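You operate a simulated robot arm through the tools that you are given. There is no shell and no other tool. Be economical: measure what you need, move in short steps, check, and stop when the job is done.

Carry out the task below with a simulated two-armed robot. There is one attempt and no reset: what you move stays moved.

TASK
Take the green checked cloth from the middle of the long worktop and hang it over the oven door handle.

The check looks at the end state, three seconds after you hand in, the way a careful person would. Anything else that was tipped, shoved, dropped, spilled or broken makes it a failure. Flat cloth is picked up by pressing the open fingertips on it (5 to 10 N) and closing them slowly along it; thin cloth reads only 2 to 8 mm in the jaws.

THE ROBOT
Two 7-joint arms with two-finger parallel grippers on one trunk, on a base that drives. Base frame: it is fixed to the floor where the robot stands at the start and does not move with it; the origin is under the middle of the robot, x ahead of it, y to its left, z up; the surface under the hand at the start is at about z = 910. Lengths are in mm, angles in rad, forces in N, time in s.
The left shoulder is at the start at [80, 131, 947], the right one opposite. With the tool pointing down near the work surface each hand reaches from about 380 to 840 mm from the robot's upright axis, wherever it stands, measured 20 degrees to its own side. Places, roughly: green checked cloth [500, 100, 900]. Payload 1.57 kg a hand.
The tool frame of a hand sits at the grasp point between the pads (the TCP): z along the fingers, y along the line on which they close. The tips reach 30 mm beyond it. The gripper opens to 110 mm. The fingers are 24 mm wide and 12 mm thick; the gripper's body (48 by 112 mm) begins 78 mm behind the TCP.
Orientation is that of the tool frame in the base frame, as a unit quaternion [x, y, z, w]. With the fingers straight down and closing along the base's y, the tool's x points along the base's -x, its y along +y and its z along -z.

THE INTERFACE
- The arms move only by the tool step_arm. It takes "left_motion", "right_motion" or both (then of equal length, played together; a hand with none holds still); each is a list of rows, each an object (a shift or turn left out is 0, a gripper value left out holds the last) with "dp": the shift along the tool's x, y, z in mm, a list of three; "delta_rot": the turn, a rotation vector about the tool's x, y, z in rad, a list of three. In form: [{"dp": [x, y, z], "delta_rot": [ax, ay, az]}, ...]. A call has 1 to 10 rows; each row shifts and turns the commanded pose from where the row before left it, along the tool's axes as they then stand. "left_claw" and "right_claw" are, for a hand that has rows, the finger opening in mm, from 0 to 110, set as the call begins (left out, the last holds). Each row takes 0.2 s and may step no farther than 50 mm and 0.15 rad from the row before; otherwise, or with a gripper value out of range, the whole call is refused. A pose out of reach is approached as far as the arm can. The call stops where the force on the tool passes 40 N (or 10 N more than at its start, if that is more) or the arm is blocked; 0.2 s more then pass. Each finger travels about 108 mm/s and halts on what it meets, pressing with about 40 N; the grip force reading is that of the motor and also rises with nothing between the fingers. The clock runs only during rows and for 0.2 s after the last one: add rows that do not move to give the fingers time. It gives the time, the measured TCP pose, the force on the tool (base axes), the opening and the grip force at its end, in the units of the frame above (readings bear some noise), with the torque about the TCP (base axes, N m) and any sound that the robot's microphone picked up, and new pictures: "show" is both (left out), scene, wrist or none (wrist: the cameras of the hands that moved).
- Cameras (640 x 400 px; columns grow to the right, rows downward): "scene" is now at [-67, -41.5, 1408.7]; the picture's right is [-0.49, -0.87, 0.00], its down [-0.58, 0.33, -0.74] and it looks along [0.65, -0.37, -0.67] (base axes); focal length 262 px, centre (320, 200). "left" rides on the left gripper at [70, -16, -141] in its tool frame; the picture's right is [0.23, 0.97, 0.00], its down [-0.86, 0.20, -0.48] and it looks along [-0.47, 0.11, 0.88] (tool axes); focal length 222 px, centre (320, 200). "right" rides on the right gripper at [70, 16, -141] in its tool frame; the picture's right is [-0.23, 0.97, 0.00], its down [-0.86, -0.20, -0.48] and it looks along [-0.47, -0.11, 0.88] (tool axes); focal length 222 px, centre (320, 200). There is no depth. A picture from a camera that has moved, and an enlarged one, comes with that camera's place and axes in the base frame and with its lens.
- drive_base(legs): drives the robot by 1 to 6 legs, each [ahead, left, turn to the left] in mm, mm and rad, along the robot's own axes; the way and the turn of a leg run together, so that a leg with both is an arc; at most 1500 mm and 3.142 rad a leg. The arms and the cameras ride along, it lands a little off, and it stops where it bumps. It gives what a move gives, and a new picture of the scene camera.
- aim_head(pan, tilt): turns the head with the scene camera to pan (to the left, within 1.902 rad either way) and tilt (down, from -0.506 to 1.204), counted from straight ahead of the robot. It gives what a move gives, and a new picture of the scene camera.
- zoom(camera, box): a new picture of the part [left, top, right, bottom] of that camera's present view, enlarged. The clock stands still meanwhile.
- hand_in(): hands the job in; it is judged then, once.

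Go step by step. Nothing tells you exact positions but the pictures and the camera data: compare them with the known pose of the tool, close in by small moves and look again before you grip or let go. The budget is 120 turns and 260 pictures, counting those below and the enlarged ones. Unless the task says otherwise, let go and move clear before handing in, and close with one line.

The tools are called after "Emit:" as a command line: name --argument value ..., lists and objects as JSON in quotes. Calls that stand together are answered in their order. step_arm: Moves the arms, as the interface text tells. Its arguments: {"type":"object","properties":{"left_motion":{"type":"array","items":{"type":"object","properties":{"dp":{"type":"array","items":{"type":"number"}},"delta_rot":{"type":"array","items":{"type":"number"}}}}},"left_claw":{"type":"number"},"right_motion":{"type":"array","items":{"type":"object","properties":{"dp":{"type":"array","items":{"type":"number"}},"delta_rot":{"type":"array","items":{"type":"number"}}}}},"right_claw":{"type":"number"},"show":{"type":"string","enum":["both","scene","wrist","none"]}},"required":[]} The other tools are called the same way: drive_base (legs) drives the base; aim_head (pan, tilt) turns the head that bears the scene camera; zoom (camera, box) takes an enlarged picture of a part of a camera's view; hand_in () hands the job in.

At the start:

```text
time_s: 0.0
left_position: [573.1, -0.8, 1086.3]
left_ee_rot: [-0.001, 1.0, 0.0, -0.001]
left_wrist_force: [0.0, -0.5, -0.1]
left_torque: [0.0, -0.02, 0.02]
left_width: 109.8
left_finger_force: 0.1
right_position: [339.6, -503.3, 1064.3]
right_ee_rot: [0.0, 1.0, 0.0, 0.0]
right_wrist_force: [-0.4, 0.4, -0.2]
right_torque: [0.03, 0.01, 0.01]
right_width: 109.9
right_finger_force: 0.0
robot x, y, heading: [0.8, -1.6, -0.005]
head pan, tilt: [-0.515, 0.735]
```

scene: 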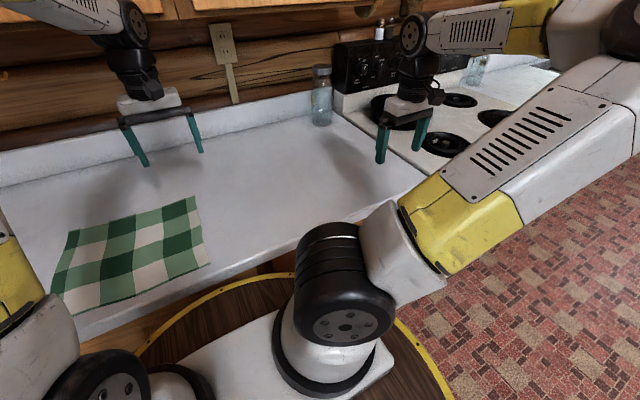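
right: 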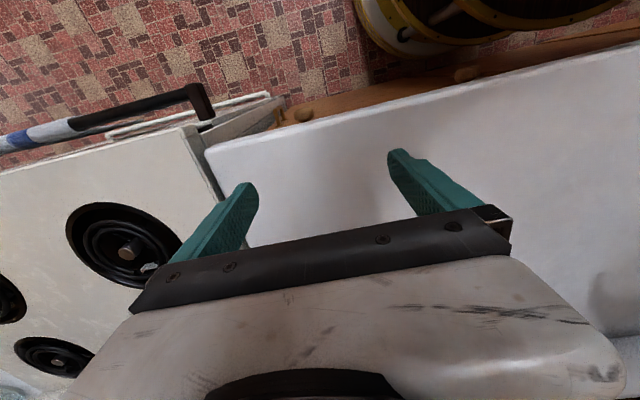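
left: 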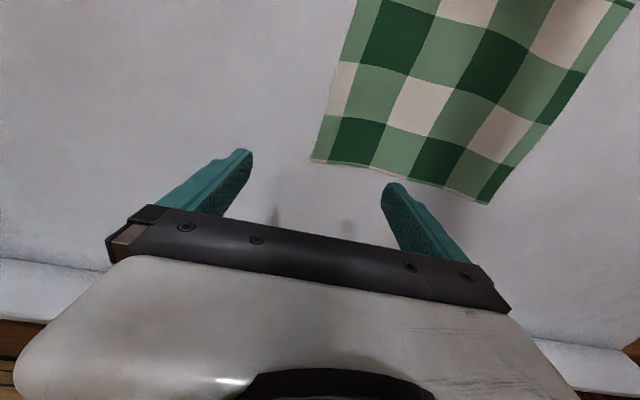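

The green cloth lies at about x 365–625, y −5–290, and the oven handle seems to be to the right, at about x 250, y −650 to −1000. I'll look at the oven first.

Emit:
aim_head --pan -1.3 --tilt 0.6

Emit:
zoom --camera "right" --box '[0, 50, 320, 250]'

```text
time_s: 1.1
left_position: [572.4, -1.5, 1085.2]
left_ee_rot: [0.0, 1.0, 0.0, -0.001]
left_wrist_force: [0.1, 0.5, -0.5]
left_torque: [-0.02, -0.01, -0.01]
left_width: 109.9
left_finger_force: 0.1
right_position: [338.6, -503.1, 1062.8]
right_ee_rot: [0.001, 1.0, 0.0, 0.0]
right_wrist_force: [-0.4, -0.4, -0.3]
right_torque: [0.01, 0.02, -0.01]
right_width: 109.9
right_finger_force: 0.1
robot x, y, heading: [0.0, -2.7, -0.001]
head pan, tilt: [-1.3, 0.6]
camera scene: at [-116.0, -85.5, 1420.2], right [-0.96, -0.27, 0.0], down [-0.15, 0.54, -0.82], along [0.22, -0.79, -0.57], focal length 262 px, centre (320, 200)
```

scene: 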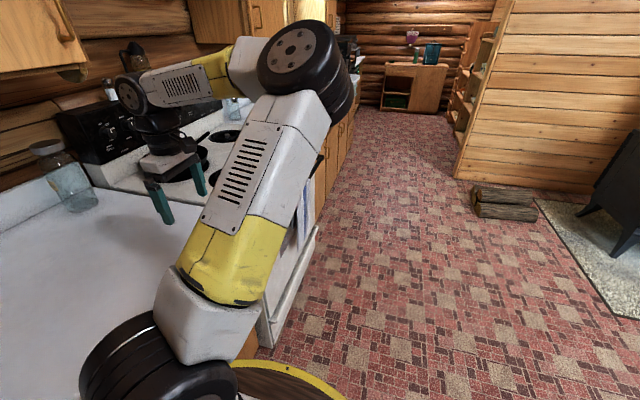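

```text
2.00 times, centred on (160, 150) of right
camera zoom: at [268.3, -486.5, 1205.7], right [0.23, 0.97, 0.0], down [0.86, -0.2, 0.48], along [0.47, -0.11, -0.88], focal length 444 px, centre (640, 300)
```

zoom: 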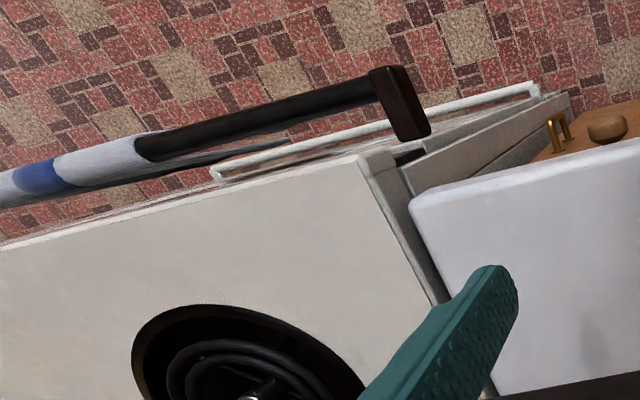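

A dark handle bar runs along the oven front, and a blue-striped towel already hangs on it. I'll back off and slide right to see the free stretch of bar before picking up the cloth.

Emit:
aim_head --pan -1.9 --tilt 0.5

Emit:
drive_base --legs '[[-450, 0, 0], [0, -800, 0]]'

Emit:
aim_head --pan 0.0 --tilt 0.8

```text
time_s: 2.1
left_position: [574.4, -1.6, 1086.0]
left_ee_rot: [0.0, 1.0, 0.0, 0.0]
left_wrist_force: [-0.2, -0.7, -0.6]
left_torque: [0.0, -0.01, -0.01]
left_width: 110.0
left_finger_force: 0.1
right_position: [340.6, -502.9, 1064.2]
right_ee_rot: [0.0, 1.0, 0.0, 0.001]
right_wrist_force: [0.4, 0.9, -0.2]
right_torque: [-0.02, -0.01, -0.04]
right_width: 110.1
right_finger_force: 0.0
robot x, y, heading: [1.8, -0.0, 0.004]
head pan, tilt: [-1.901, 0.499]
camera scene: at [-169.0, -86.4, 1429.3], right [-0.95, 0.32, 0.0], down [0.15, 0.45, -0.88], along [-0.28, -0.83, -0.48], focal length 262 px, centre (320, 200)
```

scene: 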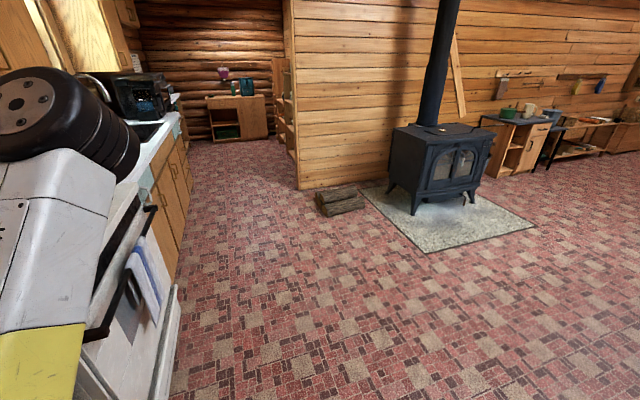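

```text
time_s: 8.7
left_position: [166.8, -797.3, 1086.4]
left_ee_rot: [-0.017, 1.0, 0.0, -0.001]
left_wrist_force: [0.3, 0.5, 1.0]
left_torque: [-0.03, 0.02, 0.0]
left_width: 109.9
left_finger_force: 0.0
right_position: [-51.2, -1308.5, 1064.2]
right_ee_rot: [-0.018, 1.0, 0.0, -0.001]
right_wrist_force: [0.8, 0.1, -0.6]
right_torque: [0.02, 0.03, 0.03]
right_width: 109.8
right_finger_force: 0.0
robot x, y, heading: [-406.5, -819.3, 0.035]
head pan, tilt: [-1.901, 0.499]
camera scene: at [-573.4, -908.7, 1429.3], right [-0.96, 0.29, 0.0], down [0.14, 0.46, -0.88], along [-0.25, -0.84, -0.48], focal length 262 px, centre (320, 200)
```

scene: 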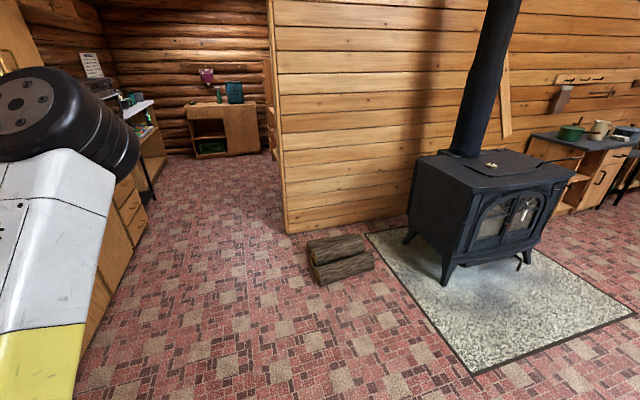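

```text
time_s: 10.6
left_position: [165.8, -797.9, 1084.8]
left_ee_rot: [-0.017, 1.0, 0.0, 0.0]
left_wrist_force: [-0.4, 0.2, 0.0]
left_torque: [0.02, 0.03, 0.03]
left_width: 110.1
left_finger_force: 0.0
right_position: [-50.9, -1306.5, 1063.5]
right_ee_rot: [-0.017, 1.0, 0.0, 0.0]
right_wrist_force: [0.6, 0.4, 0.2]
right_torque: [0.02, 0.04, 0.01]
right_width: 110.1
right_finger_force: 0.1
robot x, y, heading: [-406.0, -814.0, 0.032]
head pan, tilt: [0.0, 0.799]
camera scene: at [-466.4, -818.8, 1403.4], right [0.03, -1.0, 0.0], down [-0.72, -0.02, -0.7], along [0.7, 0.02, -0.72], focal length 262 px, centre (320, 200)
```

scene: 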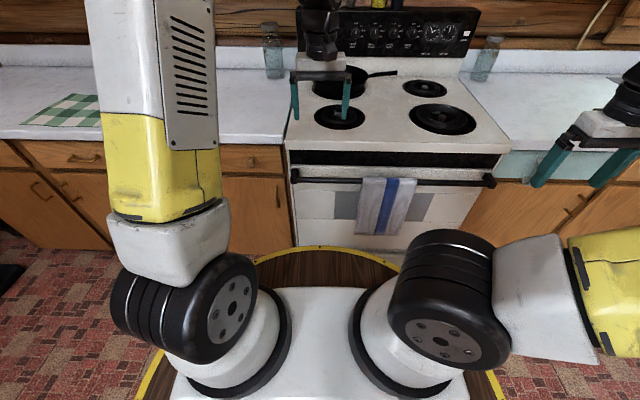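

The handle spans roughly y −715 to −1410. The striped towel takes about y −950 to −1145, leaving about 225 mm free on the left and 250 mm on the right. I'll take closer views to measure the bar.

Emit:
zoom --camera "scene" --box '[270, 130, 510, 280]'

Emit:
zoom --camera "left" --box '[0, 0, 640, 400]'

```text
2.67 times, centred on (390, 205) of scene
camera zoom: at [-466.4, -818.8, 1403.4], right [0.03, -1.0, 0.0], down [-0.72, -0.02, -0.7], along [0.7, 0.02, -0.72], focal length 700 px, centre (133, 187)
```

zoom: 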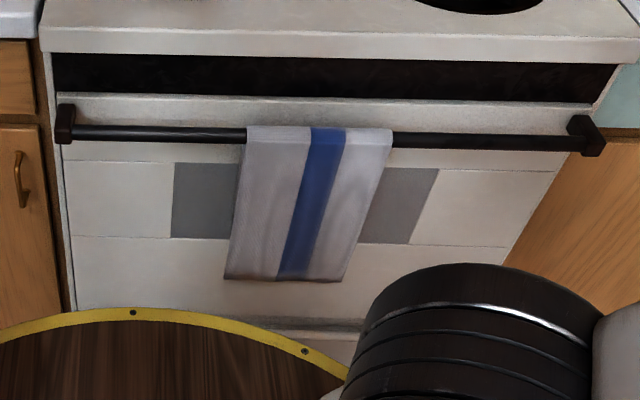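

```text
1.00 times, centred on (320, 200) of left (not enlarged: the box is as wide or as high as the picture)
camera zoom: at [96.1, -817.5, 1228.2], right [-0.26, 0.97, 0.0], down [0.85, 0.23, 0.48], along [0.46, 0.13, -0.88], focal length 222 px, centre (320, 200)
```

zoom: 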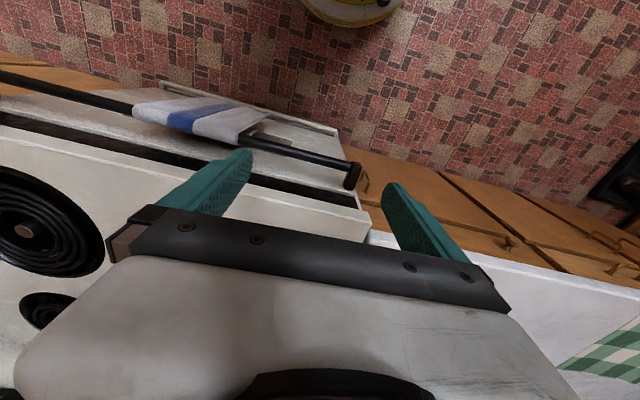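

The bar is at about x 240, z 787, and the free right stretch runs from y −1145 to −1390. I'll use that stretch. Next I'll drive back to stand squarely in front of the cloth and look at it.

Emit:
drive_base --legs '[[0, 0, -0.033], [0, 950, 0], [290, 0, 0]]'

Emit:
aim_head --pan 0.0 --tilt 0.8

```text
time_s: 17.4
left_position: [456.2, 119.0, 1086.9]
left_ee_rot: [-0.001, 1.0, 0.0, 0.0]
left_wrist_force: [0.2, 0.8, -0.2]
left_torque: [-0.04, -0.01, -0.01]
left_width: 110.0
left_finger_force: 0.0
right_position: [223.2, -382.2, 1063.4]
right_ee_rot: [-0.002, 1.0, 0.0, 0.0]
right_wrist_force: [0.5, 0.6, 1.0]
right_torque: [-0.01, 0.02, 0.03]
right_width: 109.9
right_finger_force: 0.0
robot x, y, heading: [-119.3, 119.6, 0.005]
head pan, tilt: [0.0, 0.799]
camera scene: at [-176.1, 118.3, 1403.4], right [0.0, -1.0, 0.0], down [-0.72, 0.0, -0.7], along [0.7, 0.0, -0.72], focal length 262 px, centre (320, 200)
```

scene: 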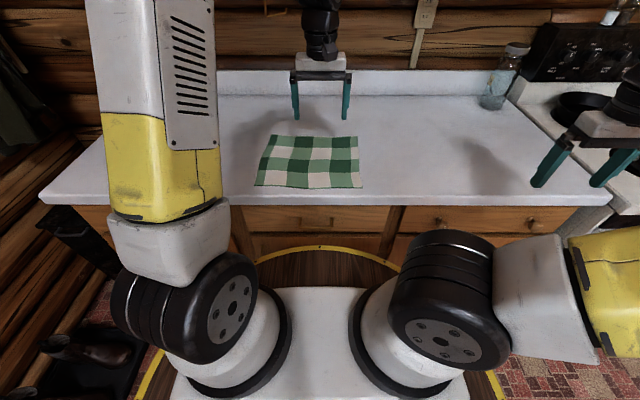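

```text
time_s: 18.0
left_position: [456.5, 119.5, 1085.4]
left_ee_rot: [-0.002, 1.0, 0.001, 0.0]
left_wrist_force: [-0.6, 0.1, -0.6]
left_torque: [0.0, 0.02, 0.02]
left_width: 110.0
left_finger_force: 0.0
right_position: [223.5, -382.0, 1063.1]
right_ee_rot: [-0.001, 1.0, 0.001, 0.0]
right_wrist_force: [0.2, -0.1, -0.1]
right_torque: [0.02, 0.0, -0.02]
right_width: 110.0
right_finger_force: 0.0
robot x, y, heading: [-116.3, 118.4, 0.006]
head pan, tilt: [0.0, 0.799]
camera scene: at [-176.1, 118.3, 1403.4], right [0.0, -1.0, 0.0], down [-0.72, 0.0, -0.7], along [0.7, 0.0, -0.72], focal length 262 px, centre (320, 200)
```

scene: 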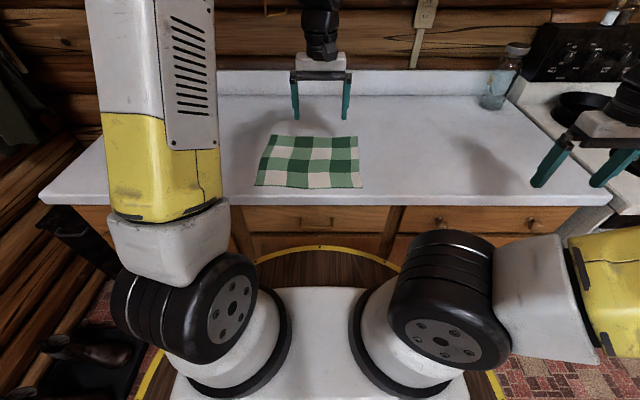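

The cloth spans about x 362–620, y 0–300. I'll bring both hands above its near edge with the jaws partly open.

Emit:
step_arm --left_motion '[{"dp": [7.1, 14, 8.5]}, {"dp": [7.1, 14, 8.5]}, {"dp": [7.1, 14, 8.5]}, {"dp": [7.1, 14, 8.5]}, {"dp": [7.1, 14, 8.5]}, {"dp": [7.1, 14, 8.5]}, {"dp": [7.1, 14, 8.5]}, {"dp": [7.1, 14, 8.5]}, {"dp": [7.1, 14, 8.5]}, {"dp": [7.1, 14, 8.5]}]' --right_motion '[{"dp": [-16.2, 45.2, 6.3]}, {"dp": [-16.2, 45.2, 6.3]}, {"dp": [-16.2, 45.2, 6.3]}, {"dp": [-16.2, 45.2, 6.3]}, {"dp": [-16.2, 45.2, 6.3]}, {"dp": [-16.2, 45.2, 6.3]}, {"dp": [-16.2, 45.2, 6.3]}, {"dp": [-16.2, 45.2, 6.3]}, {"dp": [-16.2, 45.2, 6.3]}, {"dp": [-16.2, 45.2, 6.3]}]' --left_claw 60 --right_claw 60

```text
time_s: 20.2
left_position: [383.9, 259.6, 1000.8]
left_ee_rot: [-0.002, 1.0, 0.0, 0.001]
left_wrist_force: [0.4, 0.0, 0.0]
left_torque: [0.04, 0.0, 0.01]
left_width: 59.8
left_finger_force: 0.0
right_position: [365.7, 13.1, 1007.9]
right_ee_rot: [-0.002, 1.0, 0.0, 0.0]
right_wrist_force: [-0.1, -0.2, -0.6]
right_torque: [0.05, 0.01, 0.02]
right_width: 60.0
right_finger_force: 0.0
right hand out of reach, approached as far as the arm can: row 9, 10
robot x, y, heading: [-115.2, 119.8, 0.002]
head pan, tilt: [0.0, 0.799]
camera scene: at [-175.8, 118.1, 1403.4], right [0.0, -1.0, 0.0], down [-0.72, 0.0, -0.7], along [0.7, 0.0, -0.72], focal length 262 px, centre (320, 200)
camera right: at [293.7, 29.9, 1149.4], right [0.22, 0.97, 0.0], down [0.86, -0.2, 0.48], along [0.47, -0.11, -0.88], focal length 222 px, centre (320, 200)
camera left: at [313.6, 240.5, 1142.4], right [-0.23, 0.97, 0.0], down [0.85, 0.2, 0.48], along [0.47, 0.11, -0.88], focal length 222 px, centre (320, 200)
```

scene: 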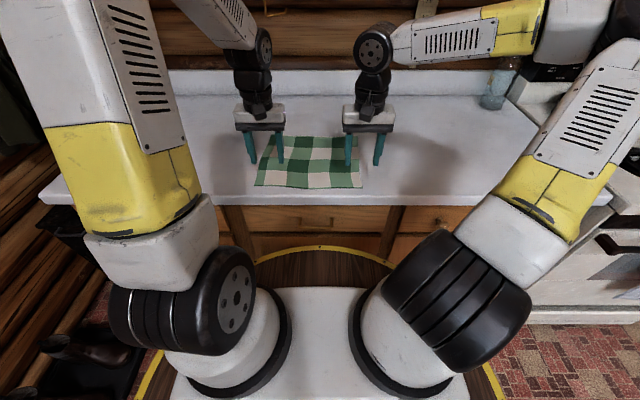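
right: 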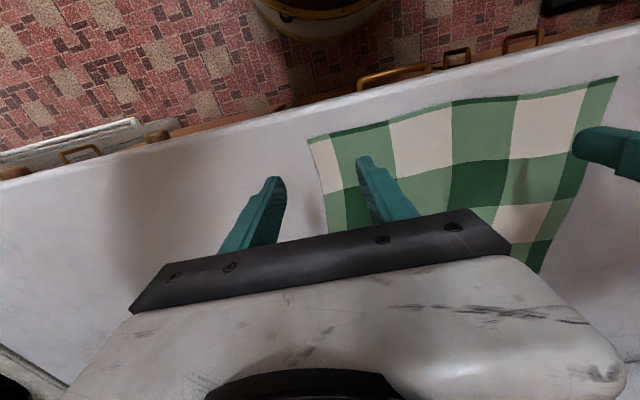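
left: 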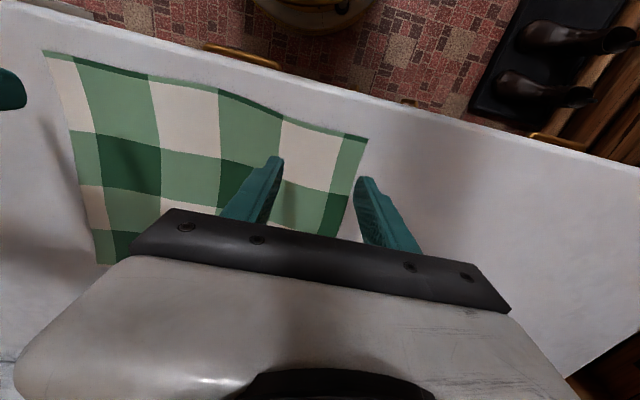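

The right arm can't reach far enough inward at this distance. The cloth's near edge is at x≈352, y 0–300. I'll back off about 110 mm and then bring the hands forward again.

Emit:
drive_base --legs '[[-110, 0, 0]]'

```text
time_s: 21.4
left_position: [275.4, 256.7, 1000.8]
left_ee_rot: [-0.001, 1.0, 0.0, -0.001]
left_wrist_force: [0.2, -0.1, -0.5]
left_torque: [0.03, -0.01, 0.01]
left_width: 59.9
left_finger_force: 0.1
right_position: [254.8, 13.3, 1008.2]
right_ee_rot: [-0.001, 1.0, 0.001, 0.0]
right_wrist_force: [0.1, 0.2, 0.6]
right_torque: [0.01, 0.01, 0.03]
right_width: 60.0
right_finger_force: 0.1
robot x, y, heading: [-226.0, 118.0, -0.002]
head pan, tilt: [0.0, 0.799]
camera scene: at [-286.2, 118.1, 1403.4], right [0.0, -1.0, 0.0], down [-0.72, 0.0, -0.7], along [0.7, 0.0, -0.72], focal length 262 px, centre (320, 200)
```

scene: 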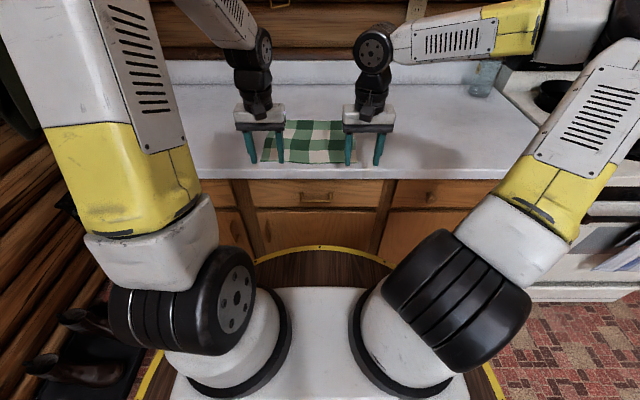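

Now I'll move the right hand forward to above the near edge.

Emit:
step_arm --right_motion '[{"dp": [-30, 0, 8]}, {"dp": [-30, 0, 8]}, {"dp": [-30, 15, 8]}, {"dp": [-30, 15, 8]}]' --show "wrist"

```text
time_s: 22.4
left_position: [273.9, 257.8, 999.5]
left_ee_rot: [-0.001, 1.0, 0.0, 0.0]
left_wrist_force: [-0.5, -0.1, 0.0]
left_torque: [-0.02, -0.05, 0.01]
left_width: 60.1
left_finger_force: 0.2
right_position: [302.6, -16.4, 982.1]
right_ee_rot: [-0.001, 1.0, 0.001, 0.0]
right_wrist_force: [-0.4, 0.9, 1.1]
right_torque: [-0.02, -0.01, 0.01]
right_width: 59.8
right_finger_force: 0.0
right hand out of reach, approached as far as the arm can: row 1, 2, 3, 4
robot x, y, heading: [-229.7, 119.0, 0.002]
head pan, tilt: [0.0, 0.799]
camera right: at [230.8, -0.4, 1124.1], right [0.23, 0.97, 0.0], down [0.86, -0.2, 0.48], along [0.47, -0.11, -0.88], focal length 222 px, centre (320, 200)
```

right: 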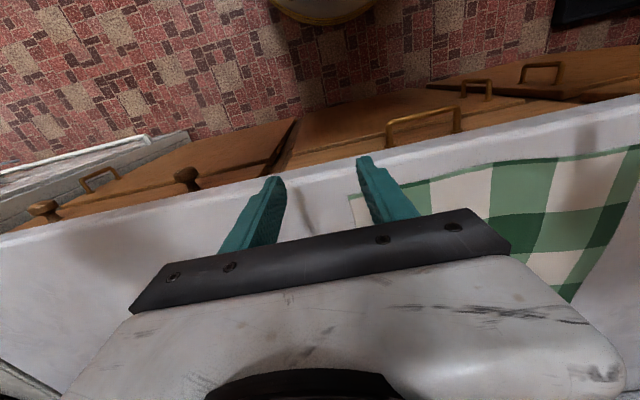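

The right hand stopped short again. I'll raise it and test whether height or wrist yaw is the limit.

Emit:
step_arm --right_motion '[{"dp": [0, 0, -40]}, {"dp": [0, 0, -40]}, {"dp": [0, 0, 0], "delta_rot": [0, 0, 0.15]}, {"dp": [0, 0, 0], "delta_rot": [0, 0, 0.15]}]' --show "none"

Emit:
step_arm --right_motion '[{"dp": [0, 0, 0], "delta_rot": [0, 0, -0.15]}, {"dp": [0, 0, 0], "delta_rot": [0, 0, -0.15]}, {"dp": [0, 0, 0], "delta_rot": [0, 0, -0.15]}, {"dp": [0, 0, 0], "delta_rot": [0, 0, -0.15]}]' --show "scene"

```text
time_s: 23.4
left_position: [274.6, 257.6, 999.0]
left_ee_rot: [0.0, 1.0, 0.001, 0.001]
left_wrist_force: [-0.1, -1.1, 0.7]
left_torque: [0.0, -0.02, 0.0]
left_width: 60.3
left_finger_force: 0.0
right_position: [303.5, -18.8, 1062.3]
right_ee_rot: [0.149, 0.989, -0.001, 0.0]
right_wrist_force: [0.8, 0.2, 0.5]
right_torque: [0.0, 0.02, -0.03]
right_width: 59.9
right_finger_force: 0.0
robot x, y, heading: [-230.0, 119.9, 0.002]
head pan, tilt: [0.0, 0.799]
```

```text
time_s: 24.4
left_position: [273.8, 257.7, 1000.3]
left_ee_rot: [0.0, 1.0, 0.0, 0.001]
left_wrist_force: [0.5, 0.2, 0.9]
left_torque: [0.04, -0.02, -0.01]
left_width: 60.0
left_finger_force: 0.0
right_position: [303.4, -18.8, 1062.4]
right_ee_rot: [-0.151, 0.989, -0.001, 0.0]
right_wrist_force: [-1.3, -0.1, -0.3]
right_torque: [0.04, 0.02, -0.01]
right_width: 60.0
right_finger_force: 0.0
robot x, y, heading: [-227.4, 118.7, 0.0]
head pan, tilt: [0.0, 0.799]
camera scene: at [-286.3, 118.1, 1403.4], right [0.0, -1.0, 0.0], down [-0.72, 0.0, -0.7], along [0.7, 0.0, -0.72], focal length 262 px, centre (320, 200)
```

scene: 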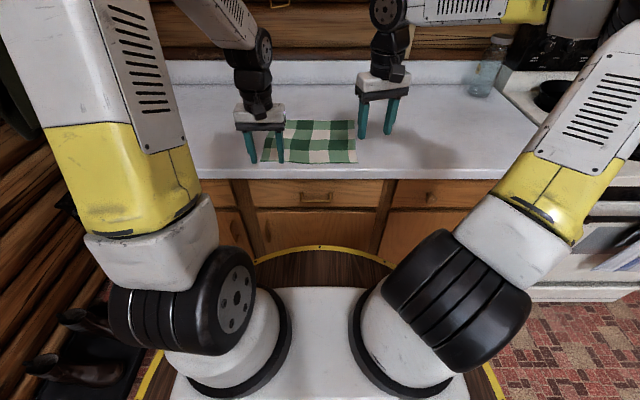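

Yaw and height both move freely here. I'll try going inward and forward from this height.

Emit:
step_arm --right_motion '[{"dp": [0, 0, 0], "delta_rot": [0, 0, 0.15]}, {"dp": [0, 0, 0], "delta_rot": [0, 0, 0.15]}, {"dp": [-30, 0, 0]}, {"dp": [-30, 0, 0]}, {"dp": [0, 25, 0]}, {"dp": [0, 25, 0]}, {"dp": [0, 25, 0]}]' --show "none"

```text
time_s: 26.0
left_position: [273.6, 256.3, 999.9]
left_ee_rot: [-0.001, 1.0, 0.001, 0.0]
left_wrist_force: [-0.3, 0.8, 0.9]
left_torque: [0.01, 0.0, -0.03]
left_width: 60.0
left_finger_force: 0.1
right_position: [304.5, -16.2, 1061.2]
right_ee_rot: [-0.001, 1.0, 0.0, 0.0]
right_wrist_force: [0.5, 0.3, -0.3]
right_torque: [-0.02, 0.01, 0.01]
right_width: 59.6
right_finger_force: 0.0
right hand out of reach, approached as far as the arm can: row 3, 4, 5, 6, 7
robot x, y, heading: [-228.5, 121.3, -0.0]
head pan, tilt: [0.0, 0.799]
```

It looks stuck at a joint limit of this arm posture. I'll go outward, then forward, then inward.

Emit:
step_arm --right_motion '[{"dp": [0, -45, 0]}, {"dp": [0, -45, 0]}, {"dp": [0, -45, 0]}, {"dp": [-45, 0, 0]}, {"dp": [-45, 0, 0]}, {"dp": [-30, 0, 0]}]' --show "none"

Emit:
step_arm --right_motion '[{"dp": [0, 45, 0]}, {"dp": [0, 45, 0]}, {"dp": [0, 45, 0]}, {"dp": [0, 45, 0]}]' --show "scene"

```text
time_s: 27.4
left_position: [274.6, 255.9, 1000.1]
left_ee_rot: [-0.001, 1.0, 0.001, 0.0]
left_wrist_force: [-0.1, -0.1, 0.1]
left_torque: [0.03, -0.01, -0.02]
left_width: 59.8
left_finger_force: 0.1
right_position: [405.8, -147.8, 1061.3]
right_ee_rot: [-0.001, 1.0, 0.0, 0.0]
right_wrist_force: [0.0, 0.2, -0.7]
right_torque: [0.03, 0.01, 0.01]
right_width: 59.7
right_finger_force: 0.1
right hand out of reach, approached as far as the arm can: row 6
robot x, y, heading: [-231.1, 117.6, 0.002]
head pan, tilt: [0.0, 0.799]
```

```text
time_s: 28.4
left_position: [275.7, 257.5, 1000.5]
left_ee_rot: [-0.001, 1.0, 0.0, 0.0]
left_wrist_force: [-0.4, 0.7, 0.2]
left_torque: [0.01, -0.01, 0.02]
left_width: 59.6
left_finger_force: 0.0
right_position: [376.6, -92.4, 1056.7]
right_ee_rot: [0.0, 1.0, 0.002, 0.002]
right_wrist_force: [-0.1, 0.1, 0.5]
right_torque: [0.02, -0.01, 0.0]
right_width: 60.1
right_finger_force: 0.1
right hand out of reach, approached as far as the arm can: row 1, 2, 3, 4
robot x, y, heading: [-227.4, 116.9, -0.001]
head pan, tilt: [0.0, 0.799]
camera scene: at [-286.3, 118.1, 1403.4], right [0.0, -1.0, 0.0], down [-0.72, 0.0, -0.7], along [0.7, 0.0, -0.72], focal length 262 px, centre (320, 200)
```

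scene: 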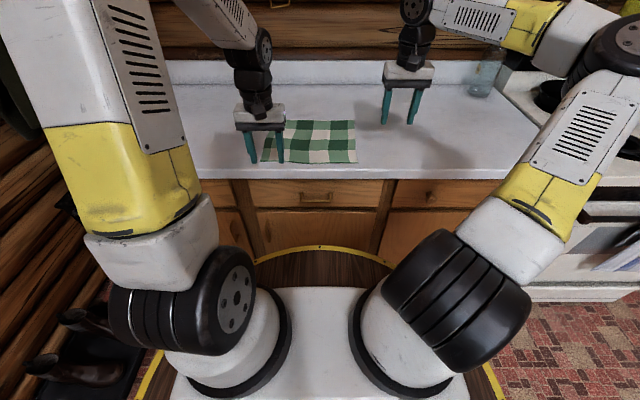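

The right arm's elbow-out posture limits it to roughly a diagonal boundary, while the left reaches well across the middle. I'll stand nearer and further left, so the cloth lies within both arms' range.

Emit:
drive_base --legs '[[132, 73, 0]]'

Emit:
step_arm --right_motion '[{"dp": [40, 0, 0]}, {"dp": [40, 0, 0]}, {"dp": [40, 0, 10]}, {"dp": [0, 25, 20]}, {"dp": [0, 25, 20]}, {"dp": [0, 25, 0]}]' --show "both"

```text
time_s: 29.8
left_position: [404.2, 330.5, 1000.4]
left_ee_rot: [0.0, 1.0, 0.0, 0.0]
left_wrist_force: [-0.4, -0.2, 0.0]
left_torque: [-0.01, 0.01, 0.0]
left_width: 60.0
left_finger_force: 0.1
right_position: [505.8, -20.1, 1056.2]
right_ee_rot: [0.0, 1.0, 0.001, 0.002]
right_wrist_force: [-0.3, -1.0, 0.1]
right_torque: [0.0, 0.0, -0.02]
right_width: 60.0
right_finger_force: 0.2
robot x, y, heading: [-100.3, 192.0, 0.003]
head pan, tilt: [0.0, 0.799]
camera scene: at [-156.2, 191.9, 1403.4], right [0.0, -1.0, 0.0], down [-0.72, 0.0, -0.7], along [0.7, 0.0, -0.72], focal length 262 px, centre (320, 200)
```

scene: 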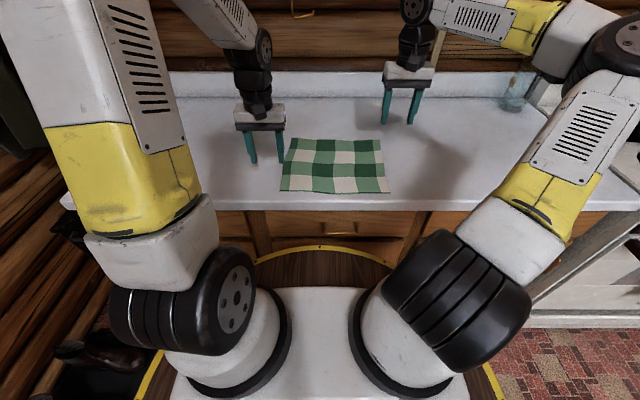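

```text
time_s: 31.2
left_position: [403.4, 330.7, 1000.5]
left_ee_rot: [-0.001, 1.0, 0.0, 0.0]
left_wrist_force: [0.0, -1.2, -0.3]
left_torque: [0.01, -0.02, 0.01]
left_width: 59.7
left_finger_force: 0.1
right_position: [389.0, 56.2, 1006.7]
right_ee_rot: [0.001, 1.0, 0.001, 0.002]
right_wrist_force: [-0.2, 0.4, 0.3]
right_torque: [-0.02, -0.03, -0.02]
right_width: 60.0
right_finger_force: 0.1
robot x, y, heading: [-97.3, 196.5, -0.005]
head pan, tilt: [0.0, 0.799]
camera scene: at [-156.3, 191.7, 1403.4], right [0.0, -1.0, 0.0], down [-0.72, 0.0, -0.7], along [0.7, 0.0, -0.72], focal length 262 px, centre (320, 200)
camera right: at [317.0, 73.2, 1148.7], right [0.23, 0.97, 0.0], down [0.85, -0.2, 0.48], along [0.47, -0.11, -0.88], focal length 222 px, centre (320, 200)
```

scene: 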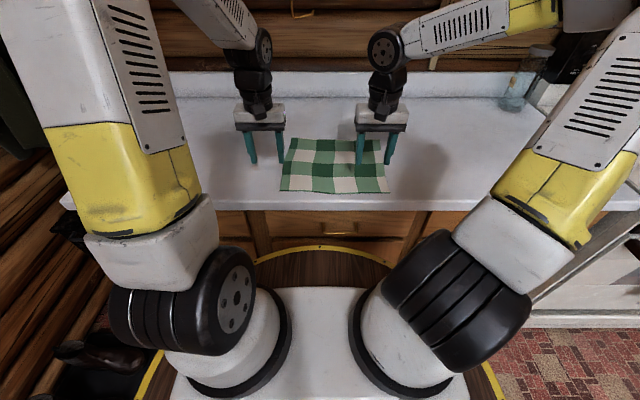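
right: 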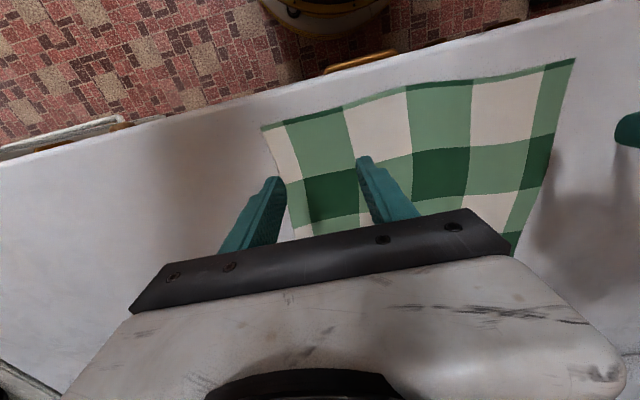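

This stance works. I'll lower the right hand over the near edge at about y 75.

Emit:
step_arm --right_motion '[{"dp": [6, 9, 20]}, {"dp": [6, 9, 20]}, {"dp": [0, 0, 22]}, {"dp": [0, 0, 0]}]' --show "wrist"

```text
time_s: 32.2
left_position: [403.3, 330.5, 999.9]
left_ee_rot: [-0.001, 1.0, 0.0, 0.0]
left_wrist_force: [0.0, 0.1, -0.1]
left_torque: [-0.01, 0.0, 0.01]
left_width: 60.0
left_finger_force: 0.1
right_position: [376.1, 75.3, 946.0]
right_ee_rot: [0.0, 1.0, 0.0, 0.002]
right_wrist_force: [-1.0, 0.4, 0.1]
right_torque: [0.01, 0.03, 0.01]
right_width: 60.1
right_finger_force: 0.0
robot x, y, heading: [-97.7, 189.4, 0.004]
head pan, tilt: [0.0, 0.799]
camera right: at [303.8, 91.6, 1087.4], right [0.23, 0.97, 0.0], down [0.85, -0.2, 0.48], along [0.47, -0.11, -0.88], focal length 222 px, centre (320, 200)
```

right: 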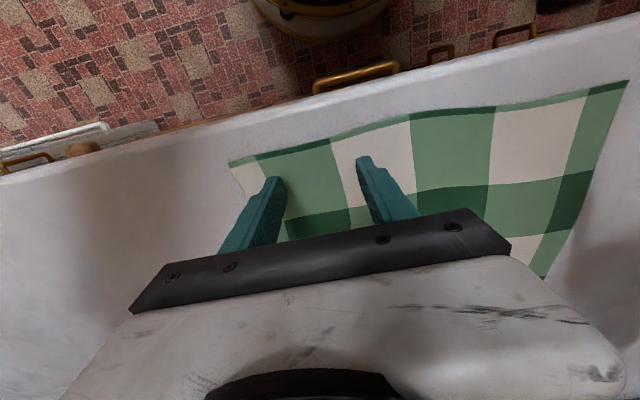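

Emit:
step_arm --right_motion '[{"dp": [0, 0, 4]}, {"dp": [0, 0, 3]}, {"dp": [0, 0, 2]}, {"dp": [0, 0, 0]}]' --show "none"

```text
time_s: 32.8
left_position: [403.7, 330.0, 999.7]
left_ee_rot: [-0.001, 1.0, 0.001, 0.0]
left_wrist_force: [0.6, -0.3, -1.0]
left_torque: [0.04, 0.0, 0.03]
left_width: 60.1
left_finger_force: 0.0
right_position: [375.7, 75.9, 941.4]
right_ee_rot: [0.0, 1.0, 0.0, 0.004]
right_wrist_force: [0.4, -0.3, 8.7]
right_torque: [-0.13, 0.08, -0.04]
right_width: 59.8
right_finger_force: 0.0
robot x, y, heading: [-92.6, 194.5, 0.005]
head pan, tilt: [0.0, 0.799]
stopped in row 3 (right hand): the force on the tool passed its limit at 49 N (the readings are from after the stop); the commanded pose is now the measured one
```

The tips are in contact at TCP z≈941 with about 9 N. I'll close slowly along the cloth.

Emit:
step_arm --right_motion '[{"dp": [0, 0, 0]}]' --right_claw 48 --show "none"

Emit:
step_arm --right_motion '[{"dp": [0, 0, 0]}]' --right_claw 36 --show "wrist"

```text
time_s: 33.2
left_position: [403.1, 330.5, 1000.5]
left_ee_rot: [-0.001, 1.0, 0.0, 0.0]
left_wrist_force: [-0.1, 0.4, -0.2]
left_torque: [0.0, -0.01, -0.01]
left_width: 60.2
left_finger_force: 0.0
right_position: [375.5, 75.3, 942.6]
right_ee_rot: [0.001, 1.0, 0.0, 0.004]
right_wrist_force: [0.8, 1.0, 14.5]
right_torque: [-0.2, 0.08, 0.01]
right_width: 46.2
right_finger_force: 0.1
robot x, y, heading: [-95.9, 194.2, -0.002]
head pan, tilt: [0.0, 0.799]
```

```text
time_s: 33.6
left_position: [403.9, 330.6, 1001.0]
left_ee_rot: [0.0, 1.0, 0.0, -0.001]
left_wrist_force: [0.2, -0.1, 0.0]
left_torque: [0.04, -0.01, -0.02]
left_width: 60.1
left_finger_force: 0.0
right_position: [375.8, 76.2, 941.2]
right_ee_rot: [0.0, 1.0, 0.001, 0.004]
right_wrist_force: [0.6, 1.5, 19.8]
right_torque: [-0.08, 0.15, -0.01]
right_width: 33.0
right_finger_force: 0.1
robot x, y, heading: [-100.9, 192.8, 0.008]
head pan, tilt: [0.0, 0.799]
camera right: at [303.5, 92.1, 1082.2], right [0.23, 0.97, 0.0], down [0.85, -0.2, 0.49], along [0.47, -0.11, -0.87], focal length 222 px, centre (320, 200)
```

right: 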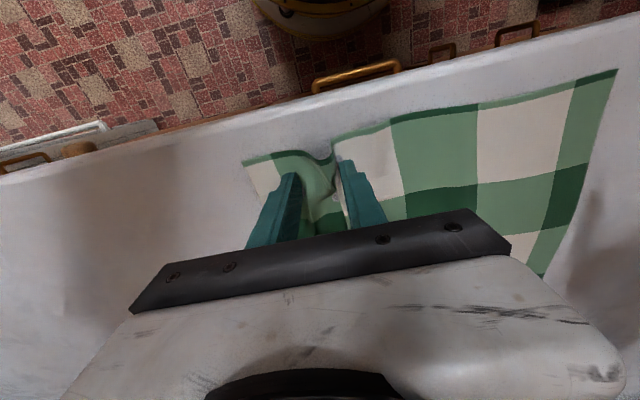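

The cloth is pleating up between the fingers. I'll ease the pressure a little and close fully.

Emit:
step_arm --right_motion '[{"dp": [0, 0, -0.7]}]' --right_claw 22 --show "none"

Emit:
step_arm --right_motion '[{"dp": [0, 0, 0]}]' --right_claw 11 --show "none"

Emit:
step_arm --right_motion '[{"dp": [0, 0, 0]}, {"dp": [0, 0, 0]}]' --right_claw 0 --show "wrist"

```text
time_s: 34.0
left_position: [404.1, 330.9, 1001.2]
left_ee_rot: [-0.001, 1.0, 0.001, 0.0]
left_wrist_force: [0.3, 0.8, -0.7]
left_torque: [-0.01, -0.03, -0.01]
left_width: 59.9
left_finger_force: 0.0
right_position: [374.7, 75.5, 942.0]
right_ee_rot: [-0.001, 1.0, 0.0, 0.003]
right_wrist_force: [0.8, 0.4, 5.2]
right_torque: [-0.01, 0.03, -0.02]
right_width: 21.1
right_finger_force: 0.1
robot x, y, heading: [-96.8, 191.5, 0.002]
head pan, tilt: [0.0, 0.799]
```

```text
time_s: 34.4
left_position: [404.7, 330.3, 1001.0]
left_ee_rot: [-0.001, 1.0, 0.0, 0.0]
left_wrist_force: [-1.0, 0.4, 0.4]
left_torque: [0.01, 0.0, -0.03]
left_width: 60.0
left_finger_force: 0.1
right_position: [375.4, 74.5, 942.2]
right_ee_rot: [0.0, 1.0, 0.0, 0.002]
right_wrist_force: [0.4, -0.2, 0.8]
right_torque: [-0.02, -0.01, -0.02]
right_width: 11.1
right_finger_force: 0.0
robot x, y, heading: [-102.3, 194.1, 0.001]
head pan, tilt: [0.0, 0.799]
```

```text
time_s: 35.0
left_position: [403.7, 331.0, 1001.0]
left_ee_rot: [-0.001, 1.0, 0.0, 0.0]
left_wrist_force: [0.2, -0.9, 0.7]
left_torque: [0.04, -0.03, 0.0]
left_width: 60.2
left_finger_force: 0.1
right_position: [374.9, 75.3, 941.9]
right_ee_rot: [0.0, 1.0, 0.0, 0.004]
right_wrist_force: [-0.3, 0.3, -0.2]
right_torque: [0.0, -0.01, 0.01]
right_width: 2.2
right_finger_force: 24.2
robot x, y, heading: [-96.9, 193.6, -0.001]
head pan, tilt: [0.0, 0.799]
camera right: at [303.2, 91.6, 1082.9], right [0.23, 0.97, 0.0], down [0.85, -0.2, 0.48], along [0.47, -0.11, -0.87], focal length 222 px, centre (320, 200)
```

right: 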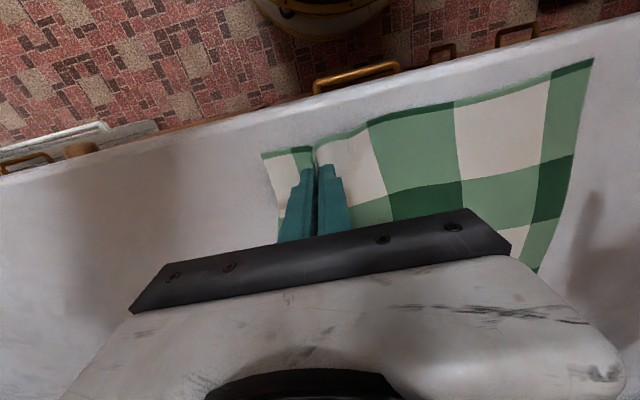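

The jaw width reads 2.2 mm, so it may hold a thin pleat. I'll lift slightly to verify.

Emit:
step_arm --right_motion '[{"dp": [0, 0, -10]}, {"dp": [0, 0, -10]}]' --show "wrist"

Emit:
zoom --camera "right" --box '[220, 110, 420, 235]'

```text
time_s: 35.6
left_position: [405.0, 331.2, 1000.0]
left_ee_rot: [-0.001, 1.0, 0.0, 0.0]
left_wrist_force: [-0.5, -0.2, 0.1]
left_torque: [0.01, 0.02, -0.02]
left_width: 60.1
left_finger_force: 0.0
right_position: [375.8, 75.1, 960.3]
right_ee_rot: [0.0, 1.0, 0.001, 0.004]
right_wrist_force: [-0.3, -0.3, -0.2]
right_torque: [-0.02, -0.02, 0.01]
right_width: 2.1
right_finger_force: 23.7
robot x, y, heading: [-99.7, 192.9, 0.001]
head pan, tilt: [0.0, 0.799]
camera right: at [303.8, 91.9, 1102.4], right [0.23, 0.97, 0.0], down [0.85, -0.2, 0.48], along [0.47, -0.11, -0.88], focal length 222 px, centre (320, 200)
```

right: 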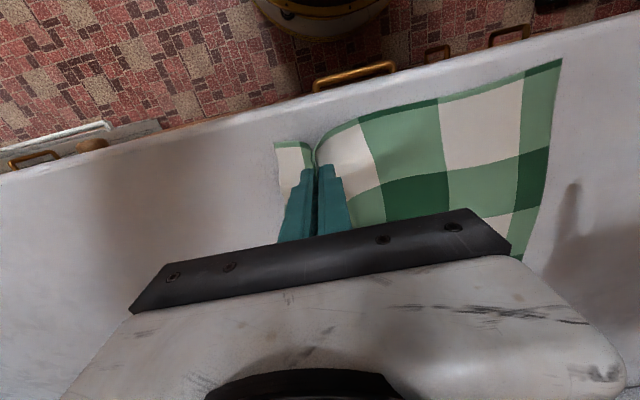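

```text
3.20 times, centred on (320, 172) of right
camera zoom: at [303.8, 91.9, 1102.4], right [0.23, 0.97, 0.0], down [0.85, -0.2, 0.48], along [0.47, -0.11, -0.88], focal length 711 px, centre (320, 288)
```

zoom: 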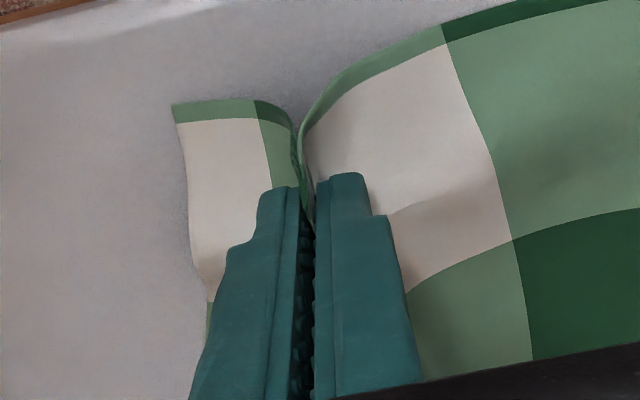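

The right hand holds a good pleat. I'll lower it with a little slack toward the left, and bring the left hand over y≈213 on the same edge.

Emit:
step_arm --left_motion '[{"dp": [7, -30, 0]}, {"dp": [7, -30, 0]}, {"dp": [8, -30, 0]}, {"dp": [7, -28, 10]}, {"dp": [0, 0, 25]}, {"dp": [0, 0, 18]}]' --right_motion '[{"dp": [0, 2, 4]}, {"dp": [0, 2, 4]}, {"dp": [0, 2, 4]}, {"dp": [0, 1, 2]}, {"dp": [0, 0, 0]}, {"dp": [0, 0, 0]}]' --show "both"

```text
time_s: 37.0
left_position: [374.9, 213.4, 947.1]
left_ee_rot: [-0.001, 1.0, 0.0, -0.001]
left_wrist_force: [-0.4, 0.8, 0.0]
left_torque: [-0.02, -0.03, -0.01]
left_width: 59.6
left_finger_force: 0.0
right_position: [375.9, 82.3, 948.7]
right_ee_rot: [0.001, 1.0, 0.001, 0.004]
right_wrist_force: [-0.4, -0.1, 0.3]
right_torque: [0.0, 0.01, -0.02]
right_width: 2.3
right_finger_force: 23.2
robot x, y, heading: [-99.1, 190.1, 0.001]
head pan, tilt: [0.0, 0.799]
camera scene: at [-156.4, 192.0, 1403.4], right [0.0, -1.0, 0.0], down [-0.72, 0.0, -0.7], along [0.7, 0.0, -0.72], focal length 262 px, centre (320, 200)
camera right: at [303.6, 98.9, 1089.0], right [0.23, 0.97, 0.0], down [0.85, -0.2, 0.48], along [0.47, -0.11, -0.87], focal length 222 px, centre (320, 200)
camera left: at [304.8, 195.4, 1089.7], right [-0.23, 0.97, 0.0], down [0.85, 0.2, 0.48], along [0.47, 0.11, -0.88], focal length 222 px, centre (320, 200)
```

scene: 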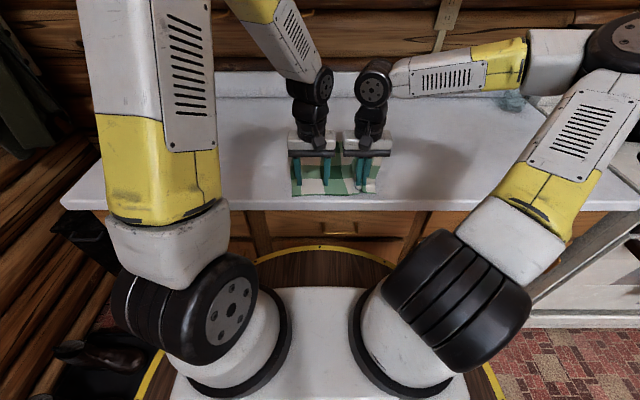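
right: 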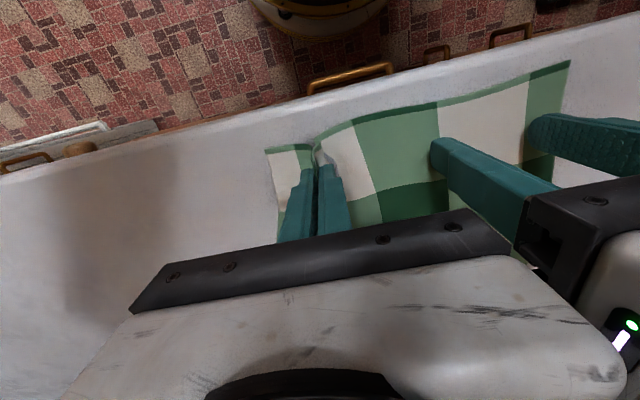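
left: 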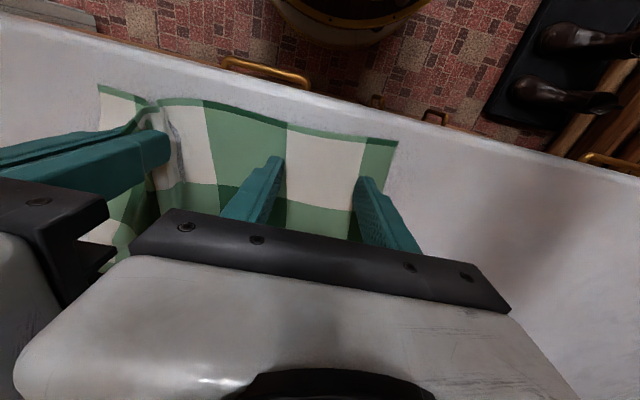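

The left fingers straddle cloth just inside the corner. I'll press down gently.

Emit:
step_arm --left_motion '[{"dp": [0, 0, 2]}, {"dp": [0, 0, 1]}, {"dp": [0, 0, 1]}, {"dp": [0, 0, 1]}, {"dp": [0, 0, 1]}]' --left_claw 56 --show "none"

```text
time_s: 38.2
left_position: [376.2, 212.1, 941.5]
left_ee_rot: [-0.001, 1.0, 0.0, 0.0]
left_wrist_force: [0.2, 0.2, 0.4]
left_torque: [0.01, -0.02, -0.02]
left_width: 55.8
left_finger_force: 0.1
right_position: [377.0, 82.4, 947.5]
right_ee_rot: [0.0, 1.0, 0.0, 0.004]
right_wrist_force: [-0.8, -0.8, 0.6]
right_torque: [-0.01, 0.06, 0.0]
right_width: 2.3
right_finger_force: 23.8
robot x, y, heading: [-97.8, 190.3, 0.005]
head pan, tilt: [0.0, 0.799]
```

Emit:
step_arm --left_motion '[{"dp": [0, 0, 0.7]}, {"dp": [0, 0, 0.4]}]' --show "none"

```text
time_s: 38.8
left_position: [375.0, 210.6, 941.2]
left_ee_rot: [-0.001, 1.0, -0.001, 0.0]
left_wrist_force: [0.5, 2.2, 5.7]
left_torque: [0.02, -0.01, 0.0]
left_width: 56.2
left_finger_force: 0.1
right_position: [374.1, 82.9, 947.7]
right_ee_rot: [0.0, 1.0, 0.0, 0.004]
right_wrist_force: [-0.2, -0.9, 0.0]
right_torque: [0.0, -0.02, -0.04]
right_width: 2.1
right_finger_force: 24.1
robot x, y, heading: [-96.3, 192.8, 0.007]
head pan, tilt: [0.0, 0.799]
```

Emit:
step_arm --left_motion '[{"dp": [0, 0, 0.2]}]' --left_claw 44 --show "none"

Emit:
step_arm --left_motion '[{"dp": [0, 0, 0]}]' --left_claw 33 --show "wrist"

```text
time_s: 39.2
left_position: [374.1, 211.9, 941.3]
left_ee_rot: [-0.001, 1.0, -0.001, 0.0]
left_wrist_force: [-0.5, -0.9, 16.4]
left_torque: [0.11, 0.02, 0.0]
left_width: 42.5
left_finger_force: 0.0
right_position: [375.8, 83.3, 949.4]
right_ee_rot: [0.0, 1.0, 0.001, 0.003]
right_wrist_force: [0.3, -1.0, 0.0]
right_torque: [-0.01, 0.01, 0.01]
right_width: 2.2
right_finger_force: 23.4
robot x, y, heading: [-96.3, 196.1, 0.001]
head pan, tilt: [0.0, 0.799]
```

```text
time_s: 39.6
left_position: [374.8, 211.0, 941.4]
left_ee_rot: [-0.001, 1.0, 0.0, 0.001]
left_wrist_force: [1.2, -1.7, 20.9]
left_torque: [0.08, 0.02, -0.03]
left_width: 30.5
left_finger_force: 0.0
right_position: [376.1, 82.4, 949.3]
right_ee_rot: [0.001, 1.0, 0.001, 0.003]
right_wrist_force: [-0.7, 0.1, -0.3]
right_torque: [0.04, -0.05, 0.01]
right_width: 2.4
right_finger_force: 23.6
robot x, y, heading: [-98.6, 187.1, 0.0]
head pan, tilt: [0.0, 0.799]
camera left: at [304.5, 193.9, 1083.5], right [-0.23, 0.97, 0.0], down [0.85, 0.2, 0.48], along [0.47, 0.11, -0.88], focal length 222 px, centre (320, 200)
```

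left: 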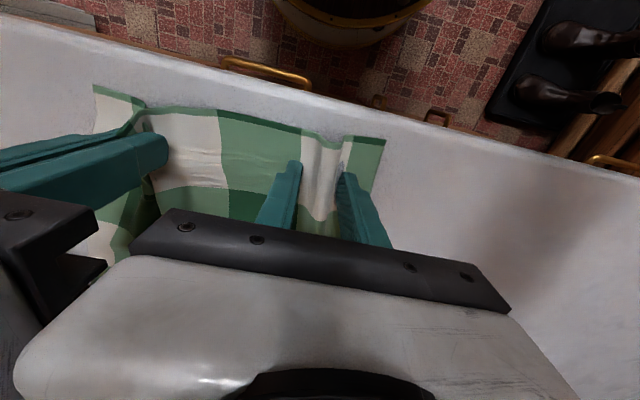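

The left side is gathering too. I'll close it the rest of the way and lift a little.

Emit:
step_arm --left_motion '[{"dp": [0, 0, -0.5]}]' --left_claw 22 --show "none"

Emit:
step_arm --left_motion '[{"dp": [0, 0, 0]}]' --left_claw 11 --show "none"

Emit:
step_arm --left_motion '[{"dp": [0, 0, 0]}, {"dp": [0, 0, 0]}]' --left_claw 0 --show "none"

Emit:
step_arm --left_motion '[{"dp": [0, 0, -10]}, {"dp": [0, 0, -10]}]' --right_motion '[{"dp": [0, 0, -7]}, {"dp": [0, 0, -7]}]' --show "wrist"

```text
time_s: 40.0
left_position: [375.0, 211.7, 941.0]
left_ee_rot: [0.0, 1.0, -0.001, 0.001]
left_wrist_force: [-1.6, -4.7, 28.7]
left_torque: [-0.03, 0.08, 0.04]
left_width: 21.0
left_finger_force: 0.0
right_position: [375.9, 82.6, 947.3]
right_ee_rot: [0.0, 1.0, 0.002, 0.003]
right_wrist_force: [-0.5, 3.6, 0.2]
right_torque: [0.12, 0.01, 0.03]
right_width: 2.2
right_finger_force: 24.0
robot x, y, heading: [-98.3, 191.6, 0.002]
head pan, tilt: [0.0, 0.799]
```

```text
time_s: 40.4
left_position: [375.5, 211.7, 939.8]
left_ee_rot: [-0.001, 1.0, 0.0, 0.002]
left_wrist_force: [0.6, -6.0, 32.8]
left_torque: [-0.15, 0.09, 0.06]
left_width: 10.1
left_finger_force: 0.0
right_position: [376.3, 82.9, 948.7]
right_ee_rot: [0.0, 1.0, 0.001, 0.004]
right_wrist_force: [-0.3, 4.8, -0.4]
right_torque: [0.14, -0.01, 0.03]
right_width: 2.2
right_finger_force: 23.9
robot x, y, heading: [-96.8, 196.2, 0.005]
head pan, tilt: [0.0, 0.799]
```

```text
time_s: 41.0
left_position: [375.9, 211.0, 940.1]
left_ee_rot: [-0.001, 1.0, -0.001, 0.001]
left_wrist_force: [1.8, -7.1, 36.9]
left_torque: [-0.2, 0.02, 0.03]
left_width: 6.4
left_finger_force: 26.3
right_position: [376.4, 82.2, 948.9]
right_ee_rot: [0.0, 1.0, 0.001, 0.003]
right_wrist_force: [-1.7, 7.9, -1.3]
right_torque: [0.24, 0.03, 0.07]
right_width: 2.4
right_finger_force: 24.0
robot x, y, heading: [-99.8, 193.3, 0.003]
head pan, tilt: [0.0, 0.799]
```

```text
time_s: 41.6
left_position: [375.5, 213.7, 959.8]
left_ee_rot: [-0.001, 1.0, 0.0, 0.0]
left_wrist_force: [1.0, -11.6, -0.4]
left_torque: [-0.36, -0.03, 0.09]
left_width: 6.5
left_finger_force: 25.5
right_position: [377.3, 82.3, 962.3]
right_ee_rot: [0.0, 1.0, 0.001, 0.003]
right_wrist_force: [-0.9, 11.3, -0.1]
right_torque: [0.34, 0.06, 0.12]
right_width: 2.3
right_finger_force: 23.9
robot x, y, heading: [-99.2, 194.1, 0.005]
head pan, tilt: [0.0, 0.799]
camera right: at [303.3, 98.6, 1103.1], right [0.23, 0.97, 0.0], down [0.85, -0.2, 0.48], along [0.47, -0.11, -0.87], focal length 222 px, centre (320, 200)
camera left: at [305.4, 195.4, 1102.1], right [-0.23, 0.97, 0.0], down [0.86, 0.2, 0.48], along [0.46, 0.11, -0.88], focal length 222 px, centre (320, 200)
```

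right: 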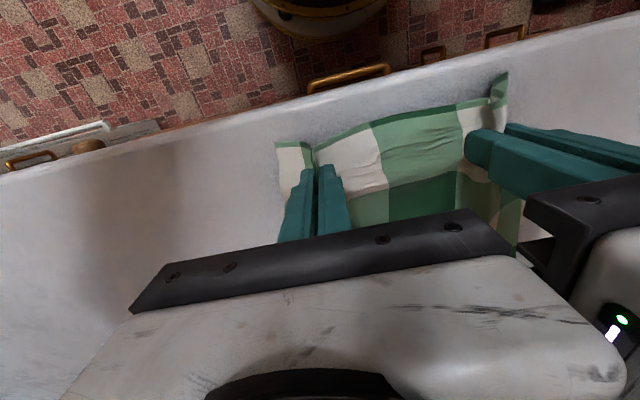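
left: 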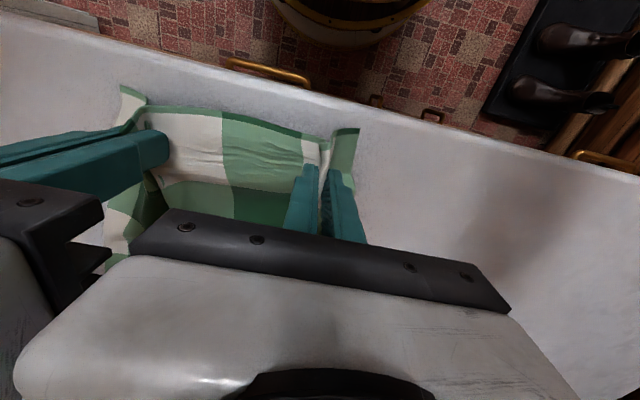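

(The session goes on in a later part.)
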